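You operate a simulated robot arm through the tools that you are given. There is no shell and no other tool.

You run a simulated robot arm. Do the job below in one go: nothing can be reset, and whatever is moved stays where it is left.

Task
Stir the warm porridge smooth and pour milk to the bowl's blue line.
Fine: brown spoon, back on the blue mat after; milk from the cream jug, which goes back where it stood. Set down upright: cream jug. What is to be rubbed or washed off counts as gone when no trace of it is left.
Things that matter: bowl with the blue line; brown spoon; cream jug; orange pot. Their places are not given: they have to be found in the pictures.

Only the result counts: the job must be done as asked and must still hold three seconds after the hand-in. Knocking over, shifting, dropping, spilling or breaking anything else fails it.

Robot
A 6-joint arm with a four-finger gripper, fixed in place. Base frame: the origin is on the floor under the middle of its stand, x ahead of it, y to its left, z up. Lengths are in mm, angles in rad, forces in N, time in s.
It reaches about 1012 mm from its shoulder. Its first joint turns from -2.897 to 2.897 rad. Payload 3.43 kg.
The TCP is the grasp point between the finger pads, 30 mm short of the fingertips. In the tool frame z runs along the fingers and y along their closing line. The gripper opens to 120 mm; its body begins 85 mm behind the TCP.
Orientation is that of the tool frame in the base frame, as a unit quaternion [w, x, y, z]. With the fingers straight down and closing along the base's y, the tool's x points along the base's -x, its y along +y and its z along -z.

Tools
- The arm moves only by the tool apply_moves. Its argument "targets" is a list of rows, each an object (a shift or turn left out is 0, a gripper value left out holds the last) with "offset": the shift along the tool's x, y, z in mm, a list of three; "dr": the turn, a rotation vector about the tool's x, y, z in rad, a list of three. In form: [{"offset": [dx, dy, dz], "dr": [rx, ry, rz]}, ...]. A call has 1 to 20 rows; each row is the pose to reach, as a shift and turn from the pose commanded when the call began, along the tool's axes at that moment. "claw" is the gripper command, from -1 (shut) to 1 (fully open), values between in proportion, set as the call begins (left out, the last holds). Rows are played at 5 a second. More than 50 mm and 0.15 rad between two rows, or a gripper value outside its range, and nothing of the call is played. A pose out of reach is approached as far as the arm can. The call stops where the force on the tool passes 60 N (or 10 N more than at its start, if that is more) or the arm is blocked; 0.2 s more then pass. The fingers move at their own pace (about 136.2 mm/s each) and stop on an object; they squeeze with about 21 N. The grip force told is the motor's: it shows also when the fingers shut on nothing. Time passes only in rows, and 0.2 s behind the last, so rows that repeat a pose let the fingers close. The reply holds the time, the measured pose of the TCP, the force on the tool along the base axes, the opening and the grip force, in the units named above and with some noise, with the torque about the TCP (base axes, N m) and any sound that the robot's microphone picked up, and new pictures: "views" is both (left out), scene, wrist or none.
- Cameras (640 x 400 px; columns grow to the right, rows downward): "scene" is fixed at [401.9, 501, 1632.7]; the picture's right is [-0.89, -0.45, 0.00], its down [-0.25, 0.50, -0.83] and it looks along [0.37, -0.74, -0.56] (base axes); focal length 366 px, centre (320, 200). "wrist" rides on the gripper at [71, -17, -121] in the tool frame; the picture's right is [0.23, 0.97, 0.00], its down [-0.81, 0.19, -0.55] and it looks along [-0.54, 0.13, 0.83] (tool axes); focal length 275 px, centre (320, 200).
- point_at(camera, pixels): there is no depth. For up to 12 entries [column, row, z] of the newest picture of that camera ("zoom" is the newest enlarged one), the place [x, y] in the base frame at which the ray of that pixel passes the height z, good to about 2 mm. It takes no simulated time.
- enlarge(camera, box): a new picture of the part [left, top, right, bottom] of that camera's present view, enlarged. It takes no simulated time.
- job_done(): hands the job in; it is judged then, once.

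Unless the task says otherwise, let go and move clear before handing in.

The tools are called after "Emit:" as a command line: name --argument value ..., lists and objects as JSON in quotes. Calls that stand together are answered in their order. apply_moves: Moves the arm, as the interface text tells. Its arguments: {"type":"object","properties":{"targets":{"type":"array"},"claw":{"type":"number"},"views":{"type":"string","enum":["both","scene","wrist","none"]}},"required":["targets"]} The other tools are called the same way: point_at (camera, pixels) gives the place at which the rays of pixels pass given heights; enlarge (camera, box) takes an enlarged picture of a part of a camera's view; job_done () hands the job in.

At the start:

```text
clock: 0.0
eef_pos: [423.7, 1.4, 1339.4]
tcp_rot: [0.0, -0.001, 1.0, 0.001]
contact_force: [-0.1, -0.1, 0.9]
ft_torque: [-0.02, 0.0, 0.0]
grip_width: 119.8
grasp_force: 0.1
```

scene: 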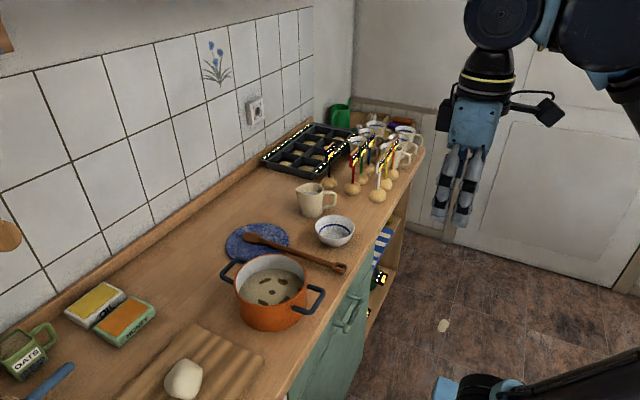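
wrist: 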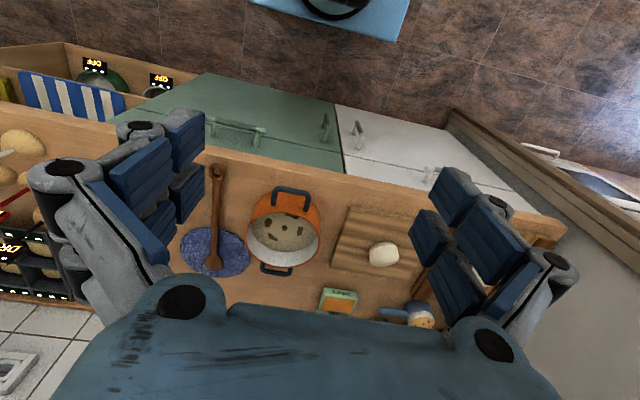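

The scene shows the orange pot near (272,290) with lumps in porridge, the spoon lying from (248,237) to (342,268) on the blue mat, the bowl at (335,231) and the cream jug at (315,199). I'll enlarge these areas to see the details.

Emit:
enlarge --camera "scene" --box '[210, 160, 370, 340]'

Emit:
enlarge --camera "scene" --box '[280, 100, 440, 250]'

Emit:
enlarge --camera "wrist" --box '[160, 140, 440, 315]'

```text
2.22 times, centred on (290, 250) of scene
```

zoom: 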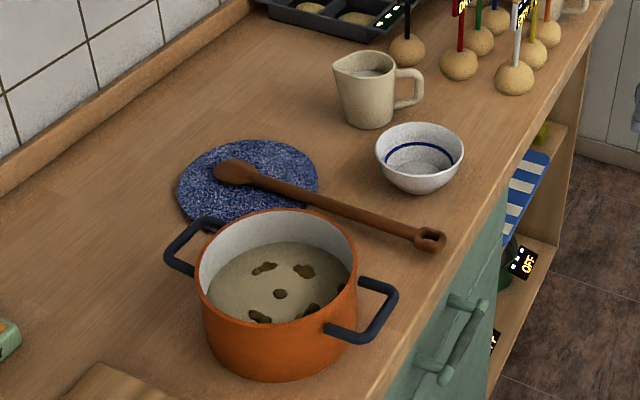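

```text
2.67 times, centred on (360, 175) of scene
```

zoom: 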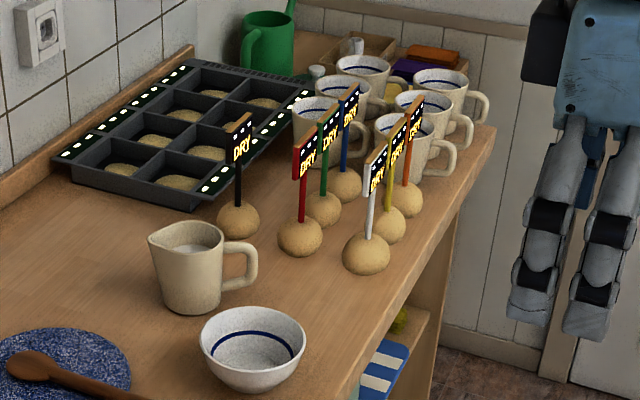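

```text
2.29 times, centred on (300, 228) of wrist
```

zoom: 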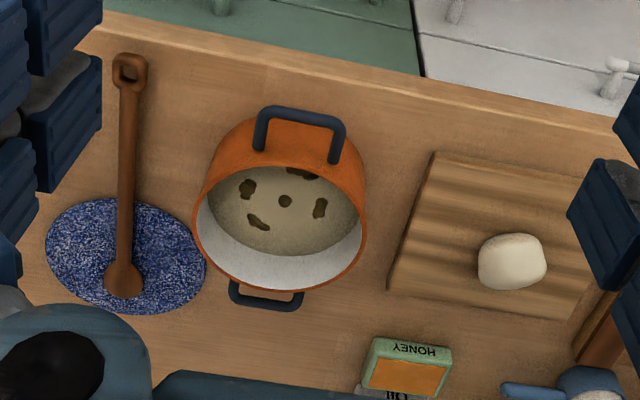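

The pot, spoon and mat are visible in both cameras, so I'll triangulate the counter height from matching points (spoon end, mat and board corners).

Emit:
point_at --camera "scene" --pixels '[[342, 268, 800], [342, 268, 900], [342, 268, 1000], [249, 237, 800], [249, 237, 900], [249, 237, 1000]]'

Emit:
point_at --camera "wrist" --pixels '[[217, 170, 800], [217, 170, 900], [217, 170, 1000], [214, 263, 800], [214, 263, 900], [214, 263, 1000]]'

```text
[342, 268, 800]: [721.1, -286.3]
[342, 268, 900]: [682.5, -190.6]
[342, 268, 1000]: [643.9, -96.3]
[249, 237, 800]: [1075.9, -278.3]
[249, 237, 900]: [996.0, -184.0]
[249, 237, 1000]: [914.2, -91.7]
```

```text
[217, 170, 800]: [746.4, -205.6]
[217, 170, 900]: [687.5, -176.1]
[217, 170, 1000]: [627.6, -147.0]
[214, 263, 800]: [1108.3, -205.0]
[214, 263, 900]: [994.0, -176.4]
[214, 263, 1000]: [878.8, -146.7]
```

The spoon lies nearly along base x at about y=-175 with the counter near z≈900–910. I'll locate the other objects at about that height.

Emit:
point_at --camera "scene" --pixels '[[312, 217, 900], [312, 193, 1000], [334, 246, 900], [335, 226, 970], [272, 327, 900], [268, 275, 1000], [257, 242, 900], [336, 207, 900], [330, 200, 960], [298, 190, 1000], [398, 240, 900], [290, 395, 900]]'

Emit:
point_at --camera "wrist" --pixels '[[285, 230, 980], [285, 230, 900], [214, 250, 900], [181, 252, 900], [250, 253, 900], [209, 229, 900], [216, 278, 900], [290, 190, 1000], [277, 270, 1000], [200, 148, 900], [340, 175, 900]]'

```text
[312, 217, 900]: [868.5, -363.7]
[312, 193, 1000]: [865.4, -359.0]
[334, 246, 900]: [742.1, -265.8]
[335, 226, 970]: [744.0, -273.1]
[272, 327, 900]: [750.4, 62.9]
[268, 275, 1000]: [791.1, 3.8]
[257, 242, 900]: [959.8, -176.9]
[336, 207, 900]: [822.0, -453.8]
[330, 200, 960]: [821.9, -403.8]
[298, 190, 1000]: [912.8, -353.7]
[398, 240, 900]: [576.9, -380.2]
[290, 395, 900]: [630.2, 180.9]
```

```text
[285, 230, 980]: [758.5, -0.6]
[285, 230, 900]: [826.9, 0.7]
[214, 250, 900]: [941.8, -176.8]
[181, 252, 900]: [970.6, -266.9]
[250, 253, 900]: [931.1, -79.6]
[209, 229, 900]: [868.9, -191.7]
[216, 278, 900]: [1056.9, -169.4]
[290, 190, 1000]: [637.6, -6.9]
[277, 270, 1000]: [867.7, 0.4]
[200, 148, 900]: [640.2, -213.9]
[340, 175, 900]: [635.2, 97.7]
```

Counter edge seems near x≈630, bowl near (743,-270), jug near (867,-361), pot near (790,0), mat near (955,-177). I'll move the wrist camera over the bowl/jug/spoon area, staying high, for better views.

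Emit:
apply_moves --targets '[{"offset": [-25, -40, 10]}, {"offset": [-50, -80, 20]}, {"offset": [-75, -120, 30]}, {"offset": [-100, -160, 40]}, {"offset": [-125, -200, 50]}, {"offset": [-150, -240, 60]}, {"offset": [-150, -240, 60]}]' --claw 1

```text
clock: 1.6
eef_pos: [557.8, -238.4, 1287.2]
tcp_rot: [0.005, 0.0, 1.0, 0.0]
contact_force: [0.8, 0.4, 0.8]
ft_torque: [-0.01, -0.01, 0.01]
grip_width: 120.0
grasp_force: 0.1
```

scene: 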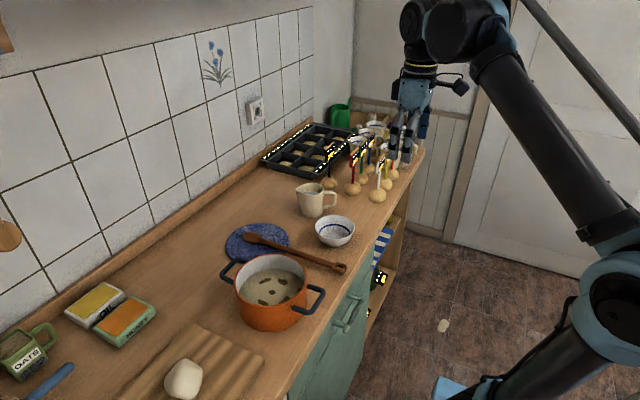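
wrist: 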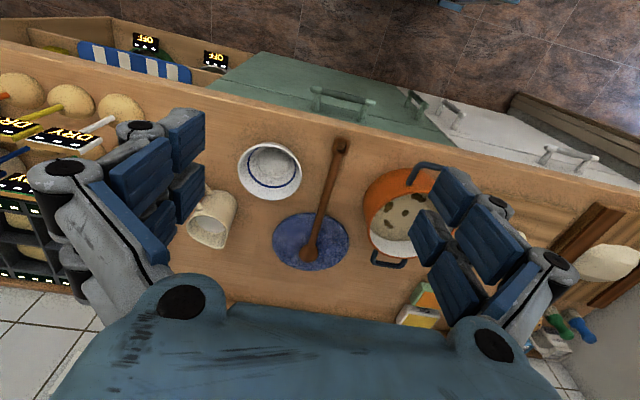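

The wrist view now shows bowl (270,172), jug (210,220), mat/spoon (312,240) clearly. I'll enlarge it and measure.

Emit:
enlarge --camera "wrist" --box '[170, 125, 450, 300]'

Emit:
point_at --camera "wrist" --pixels '[[341, 145, 910], [308, 252, 910], [311, 241, 900], [272, 240, 900], [350, 242, 900], [312, 213, 900], [310, 270, 900], [270, 172, 950]]'

```text
2.29 times, centred on (310, 212) of wrist
```

zoom: 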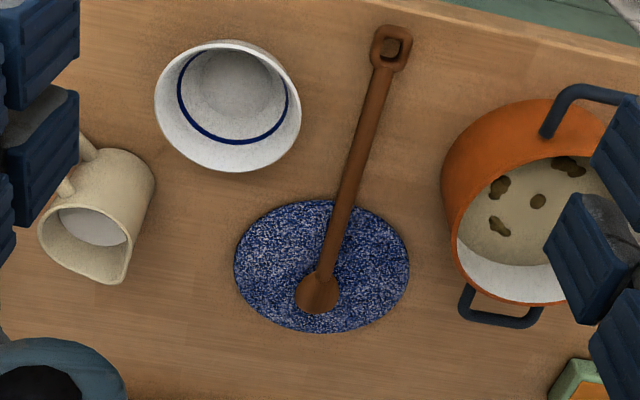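

```text
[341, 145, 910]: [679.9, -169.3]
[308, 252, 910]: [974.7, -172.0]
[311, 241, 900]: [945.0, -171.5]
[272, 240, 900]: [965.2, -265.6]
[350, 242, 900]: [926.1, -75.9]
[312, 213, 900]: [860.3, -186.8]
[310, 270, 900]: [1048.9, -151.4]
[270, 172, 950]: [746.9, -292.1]
```

The counter is about z≈900 and the spoon lies along x. Before grasping I'll test how far the wrist can yaw (needed later to turn the spoon head-down and to pour), at this safe height.

Emit:
apply_moves --targets '[{"dr": [0, 0, -0.15]}, {"dr": [0, 0, -0.3]}, {"dr": [0, 0, -0.45]}, {"dr": [0, 0, -0.6]}, {"dr": [0, 0, -0.75]}, {"dr": [0, 0, -0.9]}, {"dr": [0, 0, -1.05]}, {"dr": [0, 0, -1.2]}, {"dr": [0, 0, -1.35]}, {"dr": [0, 0, -1.5]}, {"dr": [0, 0, -1.5]}]'

```text
clock: 4.0
eef_pos: [558.0, -237.8, 1284.7]
tcp_rot: [0.006, -0.682, 0.732, -0.004]
contact_force: [-1.0, 0.4, -0.2]
ft_torque: [0.0, -0.01, -0.01]
grip_width: 119.9
grasp_force: 0.0
```

scene: 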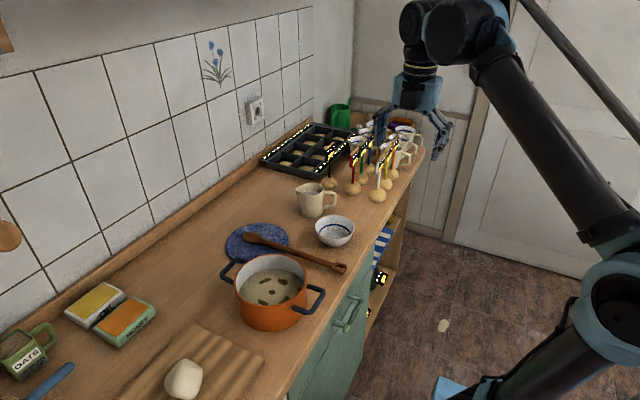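
wrist: 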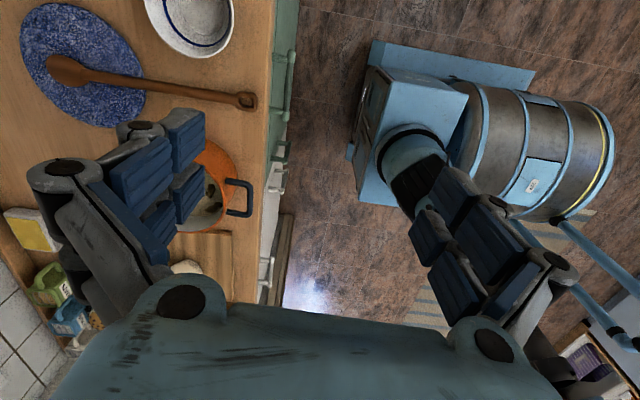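

Yaw +1.5 rad works, but the measured x (558) falls short of the commanded 573.7, hinting at the reach limit at this height. I'll check where the shoulder is in the scene view near (612,300).

Emit:
point_at --camera "scene" --pixels '[[612, 300, 400], [612, 300, 600], [612, 300, 700], [612, 300, 800], [612, 300, 900], [460, 30, 1500], [460, 30, 1600], [450, 390, 0]]'

Emit:
enlarge --camera "wrist" --box '[0, 0, 300, 300]'

```text
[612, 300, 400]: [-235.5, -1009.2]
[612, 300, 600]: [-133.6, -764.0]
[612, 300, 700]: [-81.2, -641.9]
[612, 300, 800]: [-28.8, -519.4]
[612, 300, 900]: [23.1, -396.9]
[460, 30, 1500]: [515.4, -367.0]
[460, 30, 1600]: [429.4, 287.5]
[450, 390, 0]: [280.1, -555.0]
```

```text
1.33 times, centred on (150, 150) of wrist
```

zoom: 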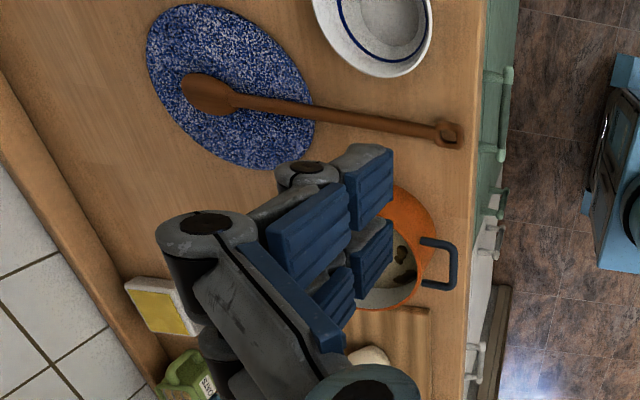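

The spoon's head end is at +x, handle end at about x=680. I'll test further yaw (to about +172°) to see whether joint limits allow it.

Emit:
apply_moves --targets '[{"dr": [0, 0, -0.15]}, {"dr": [0, 0, -0.3]}, {"dr": [0, 0, -0.45]}, {"dr": [0, 0, -0.6]}, {"dr": [0, 0, -0.75]}, {"dr": [0, 0, -0.9]}, {"dr": [0, 0, -1.05]}, {"dr": [0, 0, -1.2]}, {"dr": [0, 0, -1.35]}, {"dr": [0, 0, -1.5]}, {"dr": [0, 0, -1.64]}, {"dr": [0, 0, -1.64]}]'

```text
clock: 6.6
eef_pos: [577.8, 7.0, 1278.5]
tcp_rot: [0.025, 0.999, -0.036, 0.009]
contact_force: [0.5, 0.0, 1.0]
ft_torque: [-0.02, -0.03, 0.03]
grip_width: 119.8
grasp_force: 0.0
out of reach, approached as far as the arm can: row 6, 7, 8, 9, 10, 11, 12
```

scene: 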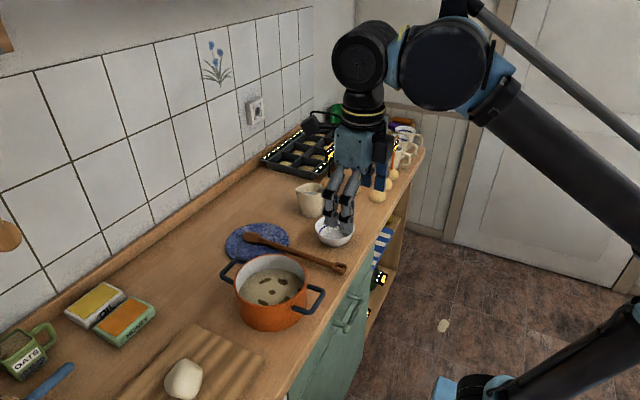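
wrist: 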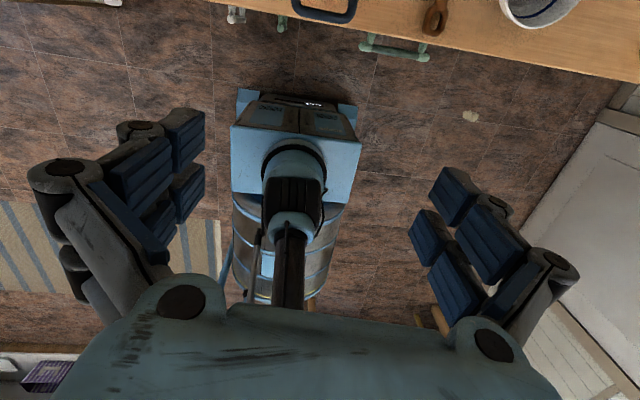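

Yaw beyond about +130° at this y is out of reach (the arm swung to y≈7 to approach it). I'll turn back, first by 1.5 rad and see how the commanded pose is treated.

Emit:
apply_moves --targets '[{"dr": [0, 0, 0.15]}, {"dr": [0, 0, 0.3]}, {"dr": [0, 0, 0.45]}, {"dr": [0, 0, 0.6]}, {"dr": [0, 0, 0.75]}, {"dr": [0, 0, 0.9]}, {"dr": [0, 0, 1.05]}, {"dr": [0, 0, 1.2]}, {"dr": [0, 0, 1.35]}, {"dr": [0, 0, 1.5]}, {"dr": [0, 0, 1.64]}, {"dr": [0, 0, 1.64]}]' --views "none"

```text
clock: 9.2
eef_pos: [574.1, 20.8, 1291.6]
tcp_rot: [-0.011, -0.655, 0.755, -0.025]
contact_force: [-0.5, -0.2, -0.4]
ft_torque: [0.0, 0.01, -0.06]
grip_width: 119.9
grasp_force: 0.1
```

The commanded pose is now near the achieved one, with a slight tilt. I'll return to straight-down yaw 0 and move above the spoon handle at z≈1150.

Emit:
apply_moves --targets '[{"offset": [17.2, -8.9, 15.2], "dr": [-0.0054, -0.0024, 0.143]}, {"offset": [34.5, -17.8, 30.4], "dr": [-0.0109, -0.0048, 0.286]}, {"offset": [51.7, -26.7, 45.5], "dr": [-0.0163, -0.0072, 0.428]}, {"offset": [69, -35.6, 60.7], "dr": [-0.0218, -0.0096, 0.571]}, {"offset": [86.2, -44.5, 75.9], "dr": [-0.0272, -0.012, 0.714]}, {"offset": [103.5, -53.3, 91.1], "dr": [-0.0327, -0.0144, 0.857]}, {"offset": [120.7, -62.2, 106.3], "dr": [-0.0381, -0.0168, 1.0]}, {"offset": [138, -71.1, 121.4], "dr": [-0.0436, -0.0192, 1.142]}, {"offset": [155.2, -80, 136.6], "dr": [-0.049, -0.0216, 1.285]}, {"offset": [172.5, -88.9, 151.8], "dr": [-0.0545, -0.024, 1.428]}, {"offset": [172.5, -88.9, 151.8], "dr": [-0.0545, -0.024, 1.428]}, {"offset": [172.5, -88.9, 151.8], "dr": [-0.0545, -0.024, 1.428]}]'

```text
clock: 11.8
eef_pos: [641.7, -169.3, 1153.5]
tcp_rot: [0.001, 0.0, 1.0, 0.001]
contact_force: [0.4, 0.2, -0.4]
ft_torque: [-0.01, 0.0, -0.02]
grip_width: 119.7
grasp_force: 0.0
```

scene: 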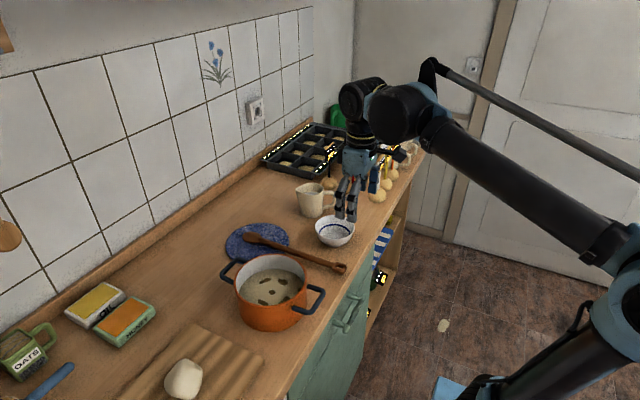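
wrist: 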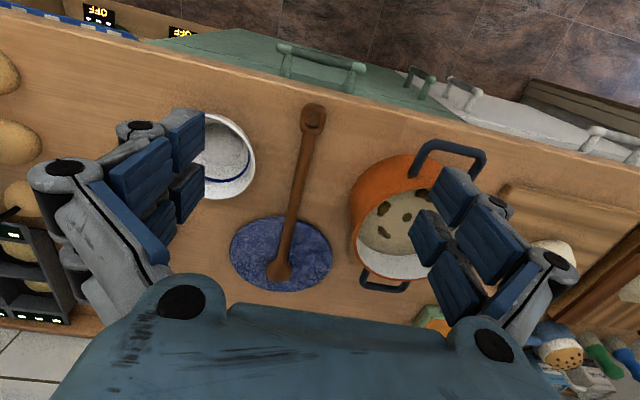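

The arm is now above the counter's edge, level and at yaw 0. I'll enlarge the spoon in the wrist view to fix the handle line.

Emit:
enlarge --camera "wrist" --box '[200, 90, 400, 300]'

Emit:
point_at --camera "wrist" --pixels '[[313, 117, 910], [305, 160, 910], [295, 215, 910], [281, 270, 910], [229, 254, 900], [333, 256, 900], [281, 217, 900], [281, 290, 900]]'

```text
1.90 times, centred on (300, 195) of wrist
```

zoom: 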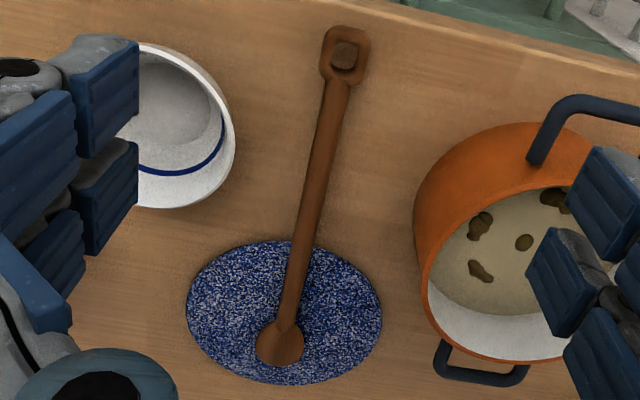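

```text
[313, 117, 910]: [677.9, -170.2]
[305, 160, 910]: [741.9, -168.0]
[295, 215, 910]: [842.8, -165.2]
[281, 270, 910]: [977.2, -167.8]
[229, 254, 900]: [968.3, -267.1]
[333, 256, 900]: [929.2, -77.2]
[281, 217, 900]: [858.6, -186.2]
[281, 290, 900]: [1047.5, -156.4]
```

The handle runs along y≈-168 (at z≈910). I'll check the bowl's near edge against the fingers, and take sizes of the handle and fingertips.

Emit:
point_at --camera "zoom" --pixels '[[235, 130, 950], [215, 185, 950], [160, 45, 950], [326, 130, 912], [348, 130, 912], [346, 26, 912], [320, 60, 912], [371, 55, 912], [280, 367, 908], [256, 342, 912], [304, 342, 912], [290, 290, 912]]'

Emit:
enlarge --camera "scene" --box '[300, 120, 420, 280]'

```text
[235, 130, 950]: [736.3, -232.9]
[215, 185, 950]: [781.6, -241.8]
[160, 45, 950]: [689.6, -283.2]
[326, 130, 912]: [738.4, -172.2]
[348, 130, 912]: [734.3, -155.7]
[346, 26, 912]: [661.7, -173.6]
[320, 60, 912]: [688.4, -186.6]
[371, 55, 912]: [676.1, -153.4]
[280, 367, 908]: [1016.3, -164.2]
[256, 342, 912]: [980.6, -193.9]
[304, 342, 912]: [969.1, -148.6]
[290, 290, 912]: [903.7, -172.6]
```

```text
2.50 times, centred on (360, 200) of scene
```

zoom: 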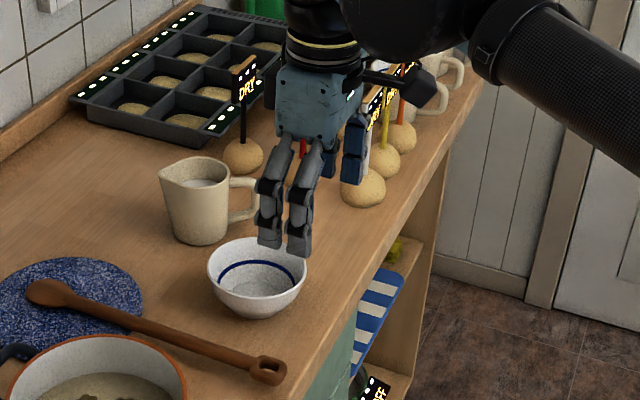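

Handle centre at x≈736 is y≈-166, width about 16 mm; bowl rim's near edge is y≈-232 (z≈950). I'll narrow the gripper to about 45 mm and descend to hover at z≈1010 over the handle at x≈735.

Emit:
apply_moves --targets '[{"offset": [-25, 1, 30]}, {"offset": [-50, 2, 60]}, {"offset": [-75, 2, 90]}, {"offset": [-93, 2, 120]}, {"offset": [-93, 2, 143]}, {"offset": [-93, 2, 143]}]' --claw -0.25

```text
clock: 13.2
eef_pos: [735.6, -167.9, 1008.5]
tcp_rot: [0.001, 0.001, 1.0, 0.001]
contact_force: [-0.6, 0.5, -0.3]
ft_torque: [-0.03, 0.02, 0.02]
grip_width: 45.1
grasp_force: 0.1
```

scene: 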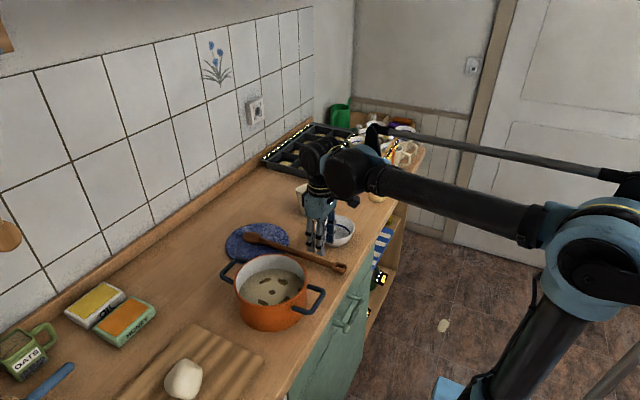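
wrist: 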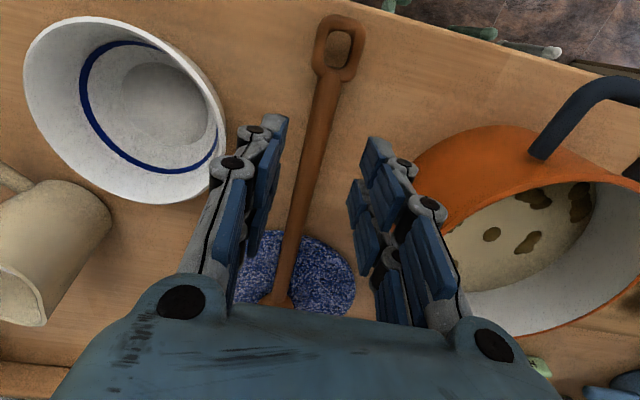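

The handle (col ~318 at row 110) is centred between the fingers; the bowl rim edge is at (225,150). I'll check clearances numerically.

Emit:
point_at --camera "wrist" --pixels '[[238, 130, 980], [213, 170, 1000], [283, 120, 980], [363, 140, 980], [410, 165, 980], [440, 205, 1010], [226, 150, 950], [305, 110, 912], [333, 110, 912], [305, 150, 912], [323, 150, 912]]'

Emit:
enlarge --camera "wrist" --box '[180, 0, 480, 200]'

Emit:
enlarge --camera "scene" --box '[270, 170, 370, 290]'

```text
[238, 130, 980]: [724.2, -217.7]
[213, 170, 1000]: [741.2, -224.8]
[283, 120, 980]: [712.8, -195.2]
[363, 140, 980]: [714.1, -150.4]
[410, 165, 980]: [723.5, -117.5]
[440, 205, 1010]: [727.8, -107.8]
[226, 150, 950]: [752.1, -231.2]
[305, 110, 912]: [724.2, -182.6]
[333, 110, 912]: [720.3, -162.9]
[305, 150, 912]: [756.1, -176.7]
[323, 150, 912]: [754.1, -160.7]
```

```text
2.00 times, centred on (330, 100) of wrist
```

zoom: 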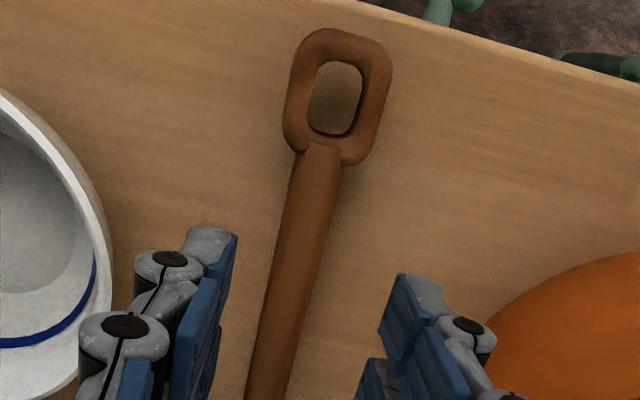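

```text
3.33 times, centred on (320, 230) of scene
```

zoom: 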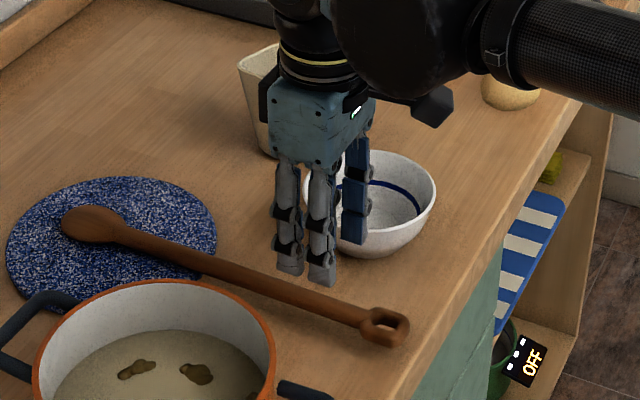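

The handle centre is y≈-169 all along. Before descending I'll check the pot's position so the right finger doesn't touch it.

Emit:
enlarge --camera "scene" --box '[215, 240, 335, 340]'

Emit:
point_at --camera "wrist" --pixels '[[412, 165, 900], [412, 165, 960], [425, 143, 1000], [500, 127, 1000], [500, 127, 1020], [540, 315, 1000], [540, 315, 1020]]'

```text
4.00 times, centred on (275, 290) of scene
```

zoom: 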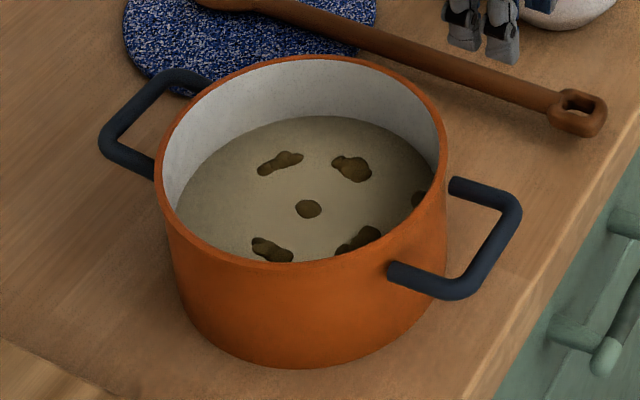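

```text
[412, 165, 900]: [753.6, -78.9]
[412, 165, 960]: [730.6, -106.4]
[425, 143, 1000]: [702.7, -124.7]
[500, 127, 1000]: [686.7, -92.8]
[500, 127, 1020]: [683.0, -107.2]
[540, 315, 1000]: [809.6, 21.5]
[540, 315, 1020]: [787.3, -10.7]
```

I'll compute the pot's rim and base from this enlargement at candidate heights.

Emit:
point_at --camera "zoom" --pixels '[[290, 368, 900], [302, 161, 1000], [302, 161, 1020], [300, 56, 1010], [300, 265, 1010], [157, 190, 1010], [447, 165, 1010], [305, 117, 970], [308, 208, 970], [308, 208, 960], [352, 168, 970], [280, 162, 970]]'

```text
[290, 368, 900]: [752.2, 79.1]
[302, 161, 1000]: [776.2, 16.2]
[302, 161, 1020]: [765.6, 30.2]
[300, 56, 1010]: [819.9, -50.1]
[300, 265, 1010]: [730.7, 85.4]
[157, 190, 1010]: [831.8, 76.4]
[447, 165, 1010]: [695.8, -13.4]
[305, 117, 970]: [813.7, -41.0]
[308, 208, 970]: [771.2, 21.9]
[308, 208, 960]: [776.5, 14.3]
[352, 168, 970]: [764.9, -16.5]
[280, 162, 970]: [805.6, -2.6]
```

Pot centre comes out near (788,3) with rim z≈985, so fingers clear it. I'll triangulate the spoon end-hole height between cameras for the grasp depth.

Emit:
point_at --camera "zoom" --pixels '[[577, 101, 900], [577, 101, 920]]'

Emit:
point_at --camera "wrist" --pixels '[[337, 48, 900], [337, 48, 920]]'

```text
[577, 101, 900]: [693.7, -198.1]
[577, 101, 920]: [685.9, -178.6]
```

```text
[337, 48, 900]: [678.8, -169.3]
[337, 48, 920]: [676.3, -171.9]
```

Estimates put the handle at about z 910–920. I'll narrow to ~32 mm, shift 1 mm to -y, and lower to TCP z≈945 to check.

Emit:
apply_moves --targets '[{"offset": [0, -1, 0]}, {"offset": [0, -1, 20]}, {"offset": [0, -1, 40]}, {"offset": [0, -1, 55]}, {"offset": [0, -1, 63]}, {"offset": [0, -1, 63]}]' --claw -0.46

```text
clock: 14.6
eef_pos: [734.2, -168.8, 946.3]
tcp_rot: [0.001, 0.0, 1.0, 0.0]
contact_force: [-0.4, 0.3, 0.4]
ft_torque: [0.02, -0.01, -0.04]
grip_width: 32.5
grasp_force: 0.0
```

scene: 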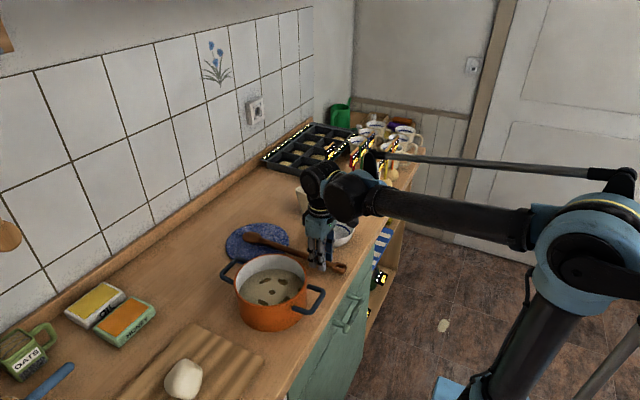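
wrist: 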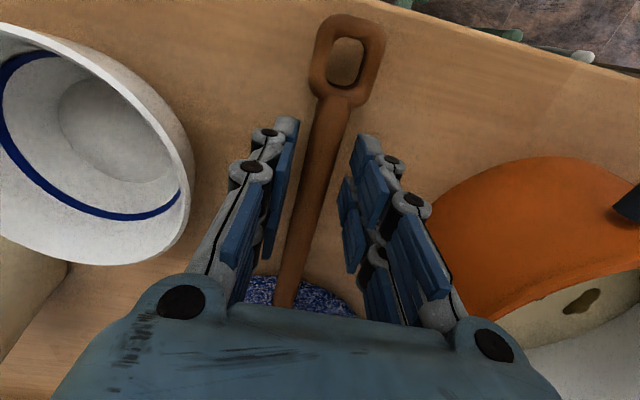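

The handle runs cleanly between the pads (e.g. (322,150)). I'll lower another 11 mm in small steps, watching the force.

Emit:
apply_moves --targets '[{"offset": [0, 0, 4]}, {"offset": [0, 0, 8]}, {"offset": [0, 0, 11]}, {"offset": [0, 0, 11]}]'

```text
clock: 15.6
eef_pos: [734.7, -169.6, 934.5]
tcp_rot: [0.001, 0.0, 1.0, -0.001]
contact_force: [0.9, 0.1, 0.1]
ft_torque: [0.01, 0.03, 0.0]
grip_width: 32.4
grasp_force: 0.1
```

scene: 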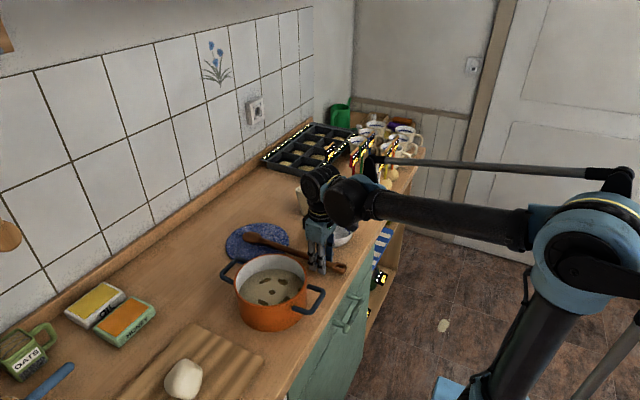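
wrist: 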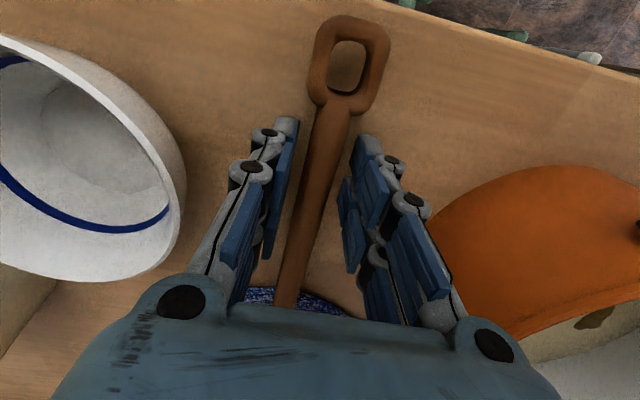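

No contact yet. I'll enlarge the scene around the fingertips to confirm they straddle the handle deep enough.

Emit:
enlarge --camera "scene" --box '[280, 200, 370, 290]'

```text
4.44 times, centred on (325, 245) of scene
```

zoom: 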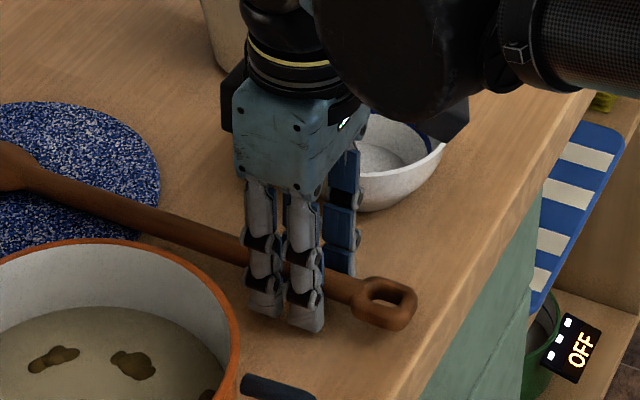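

The fingertips straddle the handle at counter level. I'll close the gripper on it.

Emit:
apply_moves --targets '[{"offset": [0, 0, 0]}, {"offset": [0, 0, 0]}, {"offset": [0, 0, 0]}, {"offset": [0, 0, 0]}]' --claw -1

```text
clock: 16.6
eef_pos: [735.1, -168.6, 934.3]
tcp_rot: [0.0, 0.0, 1.0, 0.0]
contact_force: [-0.6, 0.1, 0.7]
ft_torque: [-0.03, 0.05, 0.0]
grip_width: 16.7
grasp_force: 21.2
```

scene: 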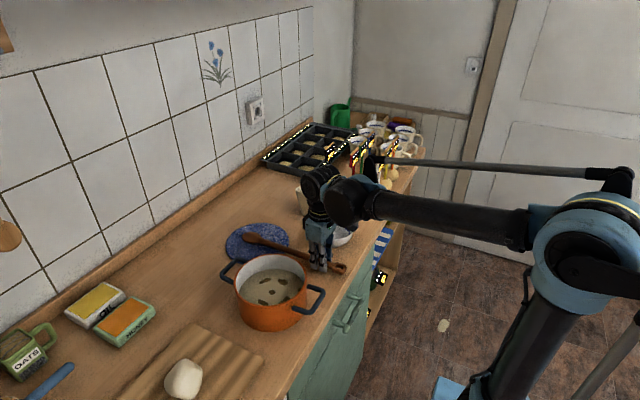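
wrist: 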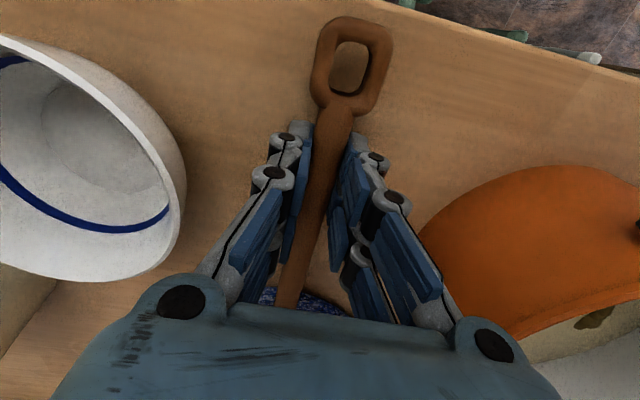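

The grip holds at 16.7 mm with 21 N. I'll lift straight up slowly and check that the spoon comes along.

Emit:
apply_moves --targets '[{"offset": [0, 0, -10]}, {"offset": [0, 0, -30]}, {"offset": [0, 0, -60]}, {"offset": [0, 0, -100]}, {"offset": [0, 0, -140]}, {"offset": [0, 0, -180]}, {"offset": [0, 0, -180]}]'

```text
clock: 18.2
eef_pos: [733.9, -166.7, 1115.2]
tcp_rot: [0.001, 0.0, 1.0, 0.0]
contact_force: [0.4, 0.3, -0.9]
ft_torque: [0.01, 0.03, 0.03]
grip_width: 16.6
grasp_force: 21.2
```

scene: 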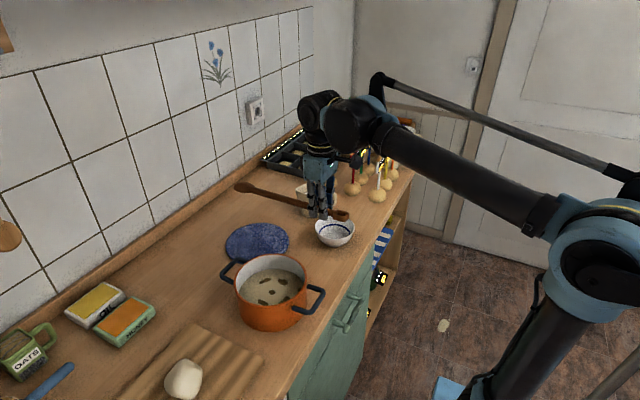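
wrist: 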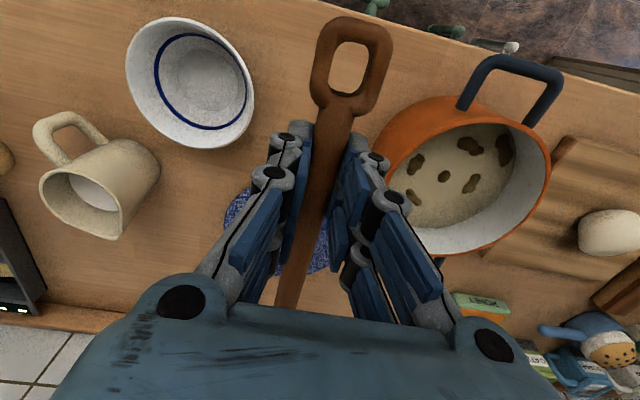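

The spoon is lifted level. The wrist view gives a good look at the pot (460,175) and jug (95,185); I'll enlarge both.

Emit:
enlarge --camera "wrist" --box '[370, 50, 570, 270]'

Emit:
enlarge --camera "wrist" --box '[20, 10, 270, 250]'

```text
1.82 times, centred on (470, 160) of wrist
```

zoom: 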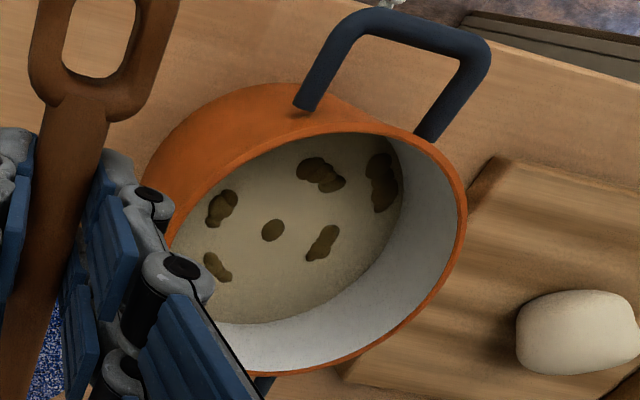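

```text
1.67 times, centred on (145, 130) of wrist
```

zoom: 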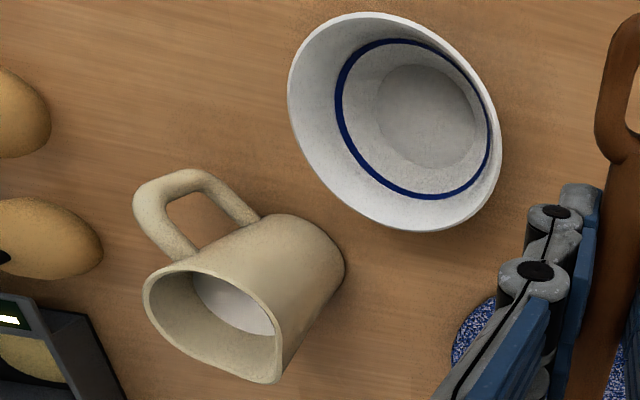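

I'll convert the lump pixels (at porridge height ≈940) and the jug's main points.

Emit:
point_at --camera "wrist" --pixels '[[416.2, 164.4, 940], [412.9, 197.4, 940], [443.6, 176.5, 940], [470, 145.2, 940], [471.1, 183.1, 940], [504.1, 150.1, 940], [551, 160, 985], [500, 105, 985], [430, 250, 985], [488, 75, 970], [560, 85, 970]]'

Emit:
point_at --camera "zoom" --pixels '[[145, 290, 1000], [283, 318, 1000], [190, 265, 1000], [270, 382, 1000], [145, 195, 980], [195, 172, 980], [195, 240, 980], [255, 215, 950], [344, 265, 900], [395, 120, 950], [288, 100, 950], [500, 150, 950]]'

```text
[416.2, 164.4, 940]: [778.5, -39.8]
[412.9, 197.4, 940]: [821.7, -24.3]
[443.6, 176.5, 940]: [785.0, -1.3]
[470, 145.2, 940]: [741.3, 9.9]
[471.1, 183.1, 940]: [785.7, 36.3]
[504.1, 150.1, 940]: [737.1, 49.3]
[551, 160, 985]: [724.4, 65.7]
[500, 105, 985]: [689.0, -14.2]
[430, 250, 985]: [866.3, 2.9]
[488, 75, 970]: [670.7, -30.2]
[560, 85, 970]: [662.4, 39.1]
```

```text
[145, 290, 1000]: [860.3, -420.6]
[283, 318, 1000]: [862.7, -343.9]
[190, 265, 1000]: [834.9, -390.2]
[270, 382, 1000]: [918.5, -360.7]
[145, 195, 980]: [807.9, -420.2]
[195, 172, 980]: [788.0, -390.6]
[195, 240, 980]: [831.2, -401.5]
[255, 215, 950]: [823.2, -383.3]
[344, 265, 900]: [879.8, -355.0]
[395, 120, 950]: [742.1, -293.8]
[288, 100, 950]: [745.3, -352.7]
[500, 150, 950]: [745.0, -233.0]
```

The lumps are at about (778,-40), (822,-24), (785,-1), (741,10), (786,36), (737,49) in a pot centred near (786,0), porridge at z≈940. I'll now swing the spoon over: yaw +120° while moving to (650,0,1140), staying above everything.

Emit:
apply_moves --targets '[{"offset": [6, 12, -2], "dr": [0, 0, -0.15]}, {"offset": [12, 24, -4], "dr": [0, 0, -0.3]}, {"offset": [18, 36, -6], "dr": [0, 0, -0.45]}, {"offset": [24, 48, -8], "dr": [0, 0, -0.6]}, {"offset": [30, 60, -10], "dr": [0, 0, -0.75]}, {"offset": [36, 72, -12], "dr": [0, 0, -0.9]}, {"offset": [42, 84, -14], "dr": [0, 0, -1.05]}, {"offset": [48, 96, -16], "dr": [0, 0, -1.2]}, {"offset": [54, 108, -18], "dr": [0, 0, -1.35]}, {"offset": [60, 120, -20], "dr": [0, 0, -1.5]}, {"offset": [66, 132, -22], "dr": [0, 0, -1.65]}, {"offset": [72, 144, -24], "dr": [0, 0, -1.8]}, {"offset": [78, 156, -25], "dr": [0, 0, -1.95]}, {"offset": [84, 167, -25], "dr": [0, 0, -2.1]}, {"offset": [84, 167, -25], "dr": [0, 0, -2.1]}]'

```text
clock: 21.4
eef_pos: [649.6, -3.4, 1138.7]
tcp_rot: [-0.001, 0.868, -0.497, 0.001]
contact_force: [-0.6, -0.7, -0.3]
ft_torque: [-0.09, -0.03, -0.01]
grip_width: 16.6
grasp_force: 20.6
```

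scene: 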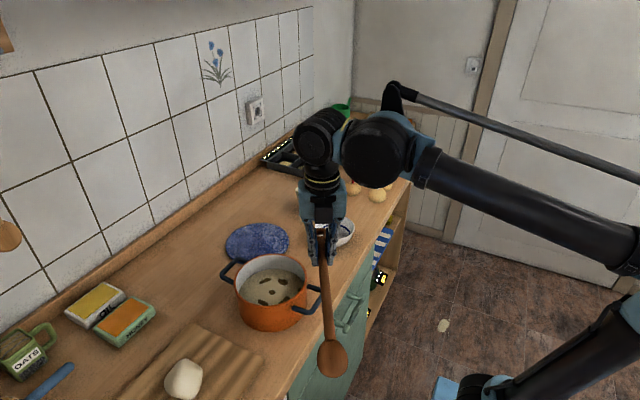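
wrist: 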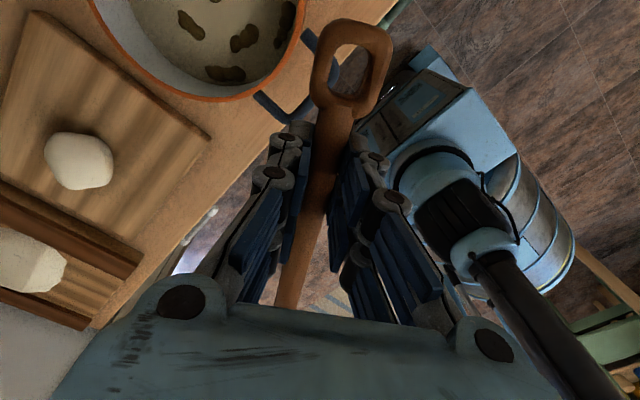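

Yaw reached ~120°, spoon head pointing to (-0.5,+0.86). Now I'll tip the spoon head-down (rotate about tool y) while rising to z≈1295 over the pot centre.

Emit:
apply_moves --targets '[{"offset": [0, 0, -20], "dr": [0, 0.13, 0]}, {"offset": [0, 0, -40], "dr": [0, 0.26, 0]}, {"offset": [2, -6, -60], "dr": [0, 0.39, 0]}, {"offset": [6, -18, -80], "dr": [0, 0.52, 0]}, {"offset": [10.5, -30, -100], "dr": [0, 0.65, 0]}, {"offset": [15, -42, -120], "dr": [0, 0.78, 0]}, {"offset": [21, -59, -140], "dr": [0, 0.91, 0]}, {"offset": [27.5, -77, -156], "dr": [0, 1.04, 0]}, {"offset": [34, -95, -156], "dr": [0, 1.17, 0]}, {"offset": [38, -107, -156], "dr": [0, 1.3, 0]}, {"offset": [42.4, -118.8, -156], "dr": [0, 1.43, 0]}, {"offset": [42.4, -118.8, -156], "dr": [0, 1.56, 0]}, {"offset": [42.4, -118.8, -156], "dr": [0, 1.56, 0]}, {"offset": [42.4, -118.8, -156], "dr": [0, 1.56, 0]}]'

```text
clock: 24.4
eef_pos: [771.8, 21.4, 1296.4]
tcp_rot: [0.35, 0.616, -0.354, 0.611]
contact_force: [0.9, -0.1, -0.4]
ft_torque: [0.02, 0.01, 0.0]
grip_width: 16.7
grasp_force: 20.9
```

scene: 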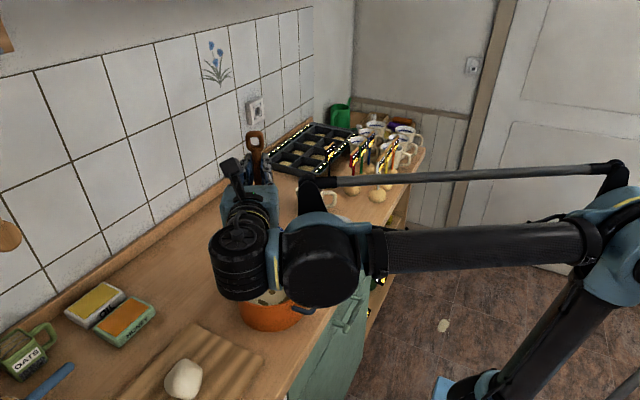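
wrist: 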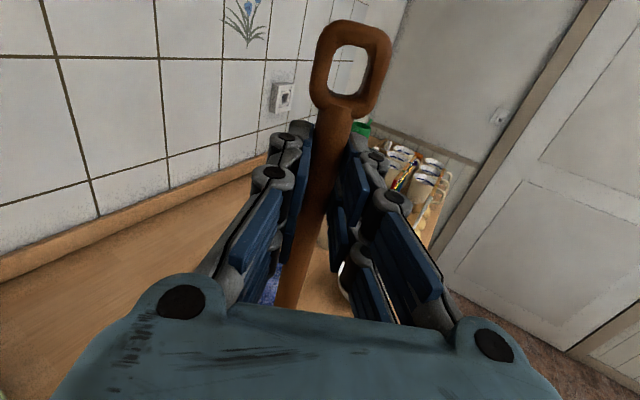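

The spoon is now vertical above the pot (tool x up, fingers pointing (0.5,-0.86)), head tip at about z=1015 over (783,1). I'll lower it to tip z≈920, slowly, watching force.

Emit:
apply_moves --targets '[{"offset": [-20, 0, 0]}, {"offset": [-40, 0, 0]}, {"offset": [-60, 0, 0]}, {"offset": [-75, 0, 0]}, {"offset": [-85, 0, 0]}, {"offset": [-95, 0, 0]}, {"offset": [-95, 0, 0]}]'

```text
clock: 26.0
eef_pos: [773.7, 22.9, 1200.8]
tcp_rot: [0.35, 0.616, -0.354, 0.611]
contact_force: [0.2, -0.4, -1.0]
ft_torque: [0.0, 0.03, 0.01]
grip_width: 16.8
grasp_force: 21.9
```

scene: 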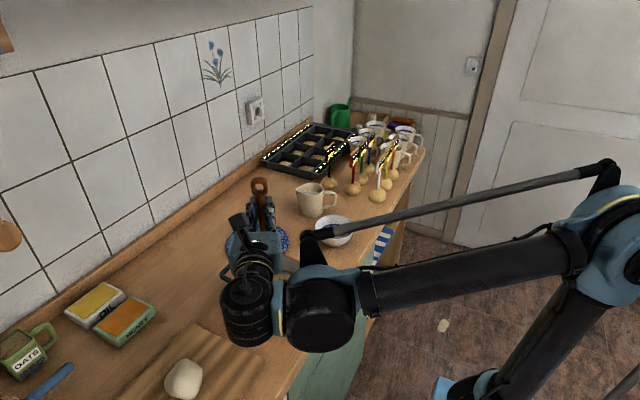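
wrist: 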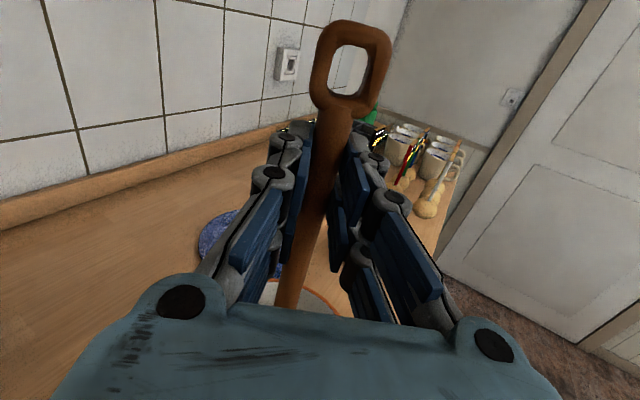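

Force stays near zero, so the tip (≈920) isn't on the bottom yet. I'll lower 6 mm more and begin stirring: a small wiggle at the centre lump, then a circle of 42 mm radius with an excursion toward the lump near the wall.

Emit:
apply_moves --targets '[{"offset": [-3, 0, 0]}, {"offset": [-6, 0, 0]}, {"offset": [-6, 6, 10]}, {"offset": [-6, -10, 6]}, {"offset": [-6, -6, -10]}, {"offset": [-6, 10, -6]}, {"offset": [-6, 0, 0]}, {"offset": [-6, -21.3, -36.3]}, {"offset": [-6, -0.3, -42]}, {"offset": [-6, 15.6, -56.6]}, {"offset": [-6, 20.8, -36.5]}, {"offset": [-6, 36.3, -21.2]}, {"offset": [-6, 42.1, -0.2]}, {"offset": [-6, 36.6, 20.8]}, {"offset": [-6, 21.3, 36.3]}, {"offset": [-6, 0.3, 42]}, {"offset": [-6, -20.8, 36.5]}, {"offset": [-6, -36.3, 21.2]}, {"offset": [-6, -42.1, 0.2]}, {"offset": [-6, -36.6, -20.8]}]'

```text
clock: 30.2
eef_pos: [791.8, 63.2, 1197.7]
tcp_rot: [0.349, 0.617, -0.352, 0.612]
contact_force: [0.2, -0.8, 0.3]
ft_torque: [-0.02, 0.01, -0.04]
grip_width: 16.8
grasp_force: 21.1
```

scene: 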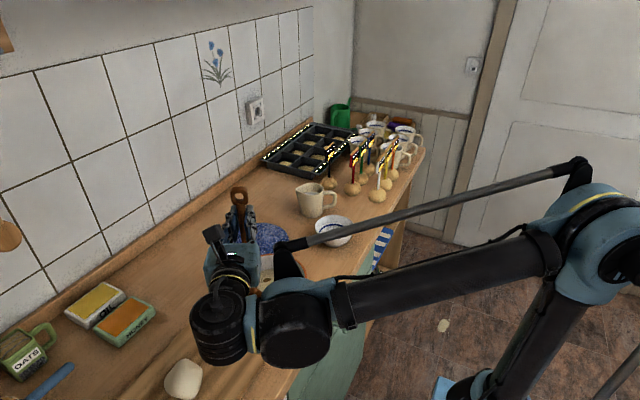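
wrist: 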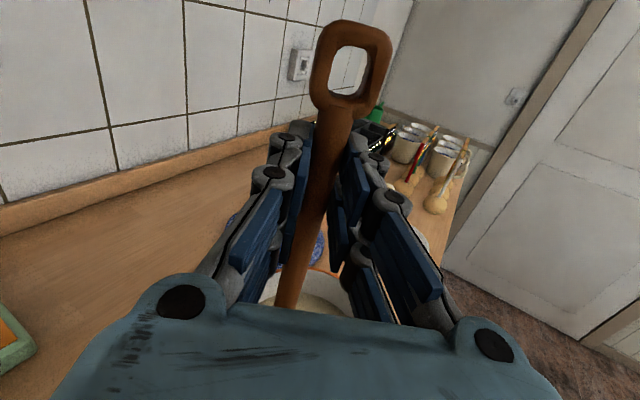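

The stirring runs without resistance. I'll look at what's visible of the porridge in both views (wrist around (310,290), scene around (265,270)).

Emit:
enlarge --camera "wrist" --box '[240, 230, 370, 320]'

Emit:
enlarge --camera "scene" --box '[180, 170, 350, 300]'

```text
4.44 times, centred on (305, 275) of wrist
```

zoom: 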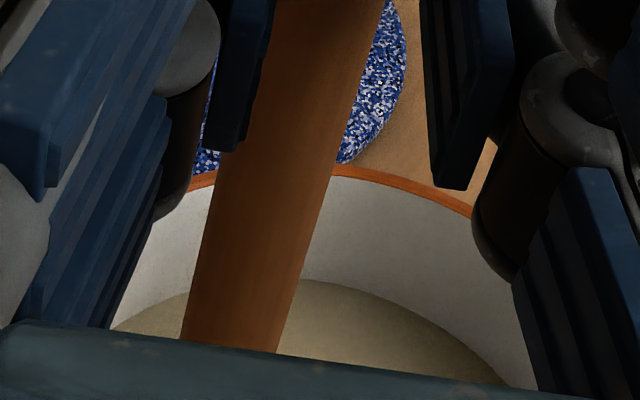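

```text
3.08 times, centred on (265, 235) of scene
```

zoom: 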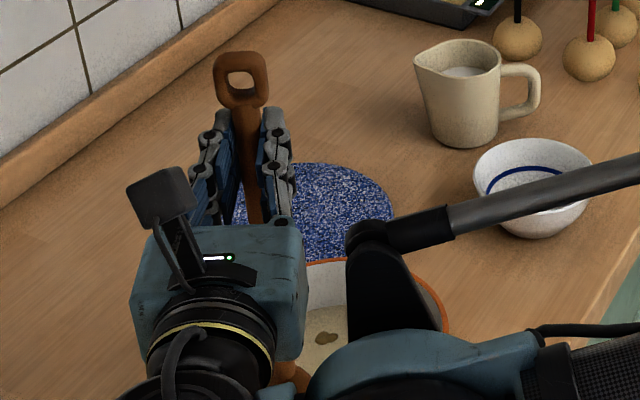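

One lump is still visible at (267,280), looking paler. I'll locate it at the porridge height.

Emit:
point_at --camera "zoom" --pixels '[[325, 338, 940], [345, 262, 985], [445, 315, 985]]'

Emit:
enlarge --camera "scene" --box '[250, 250, 310, 310]'

```text
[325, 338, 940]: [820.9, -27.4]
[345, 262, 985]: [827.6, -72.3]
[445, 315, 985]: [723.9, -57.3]
```

```text
6.67 times, centred on (280, 280) of scene
```

zoom: 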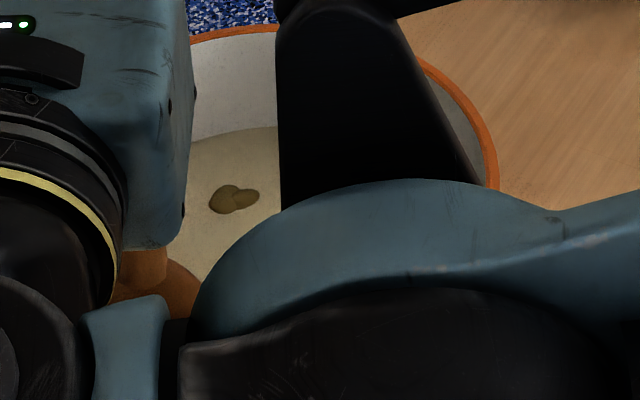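

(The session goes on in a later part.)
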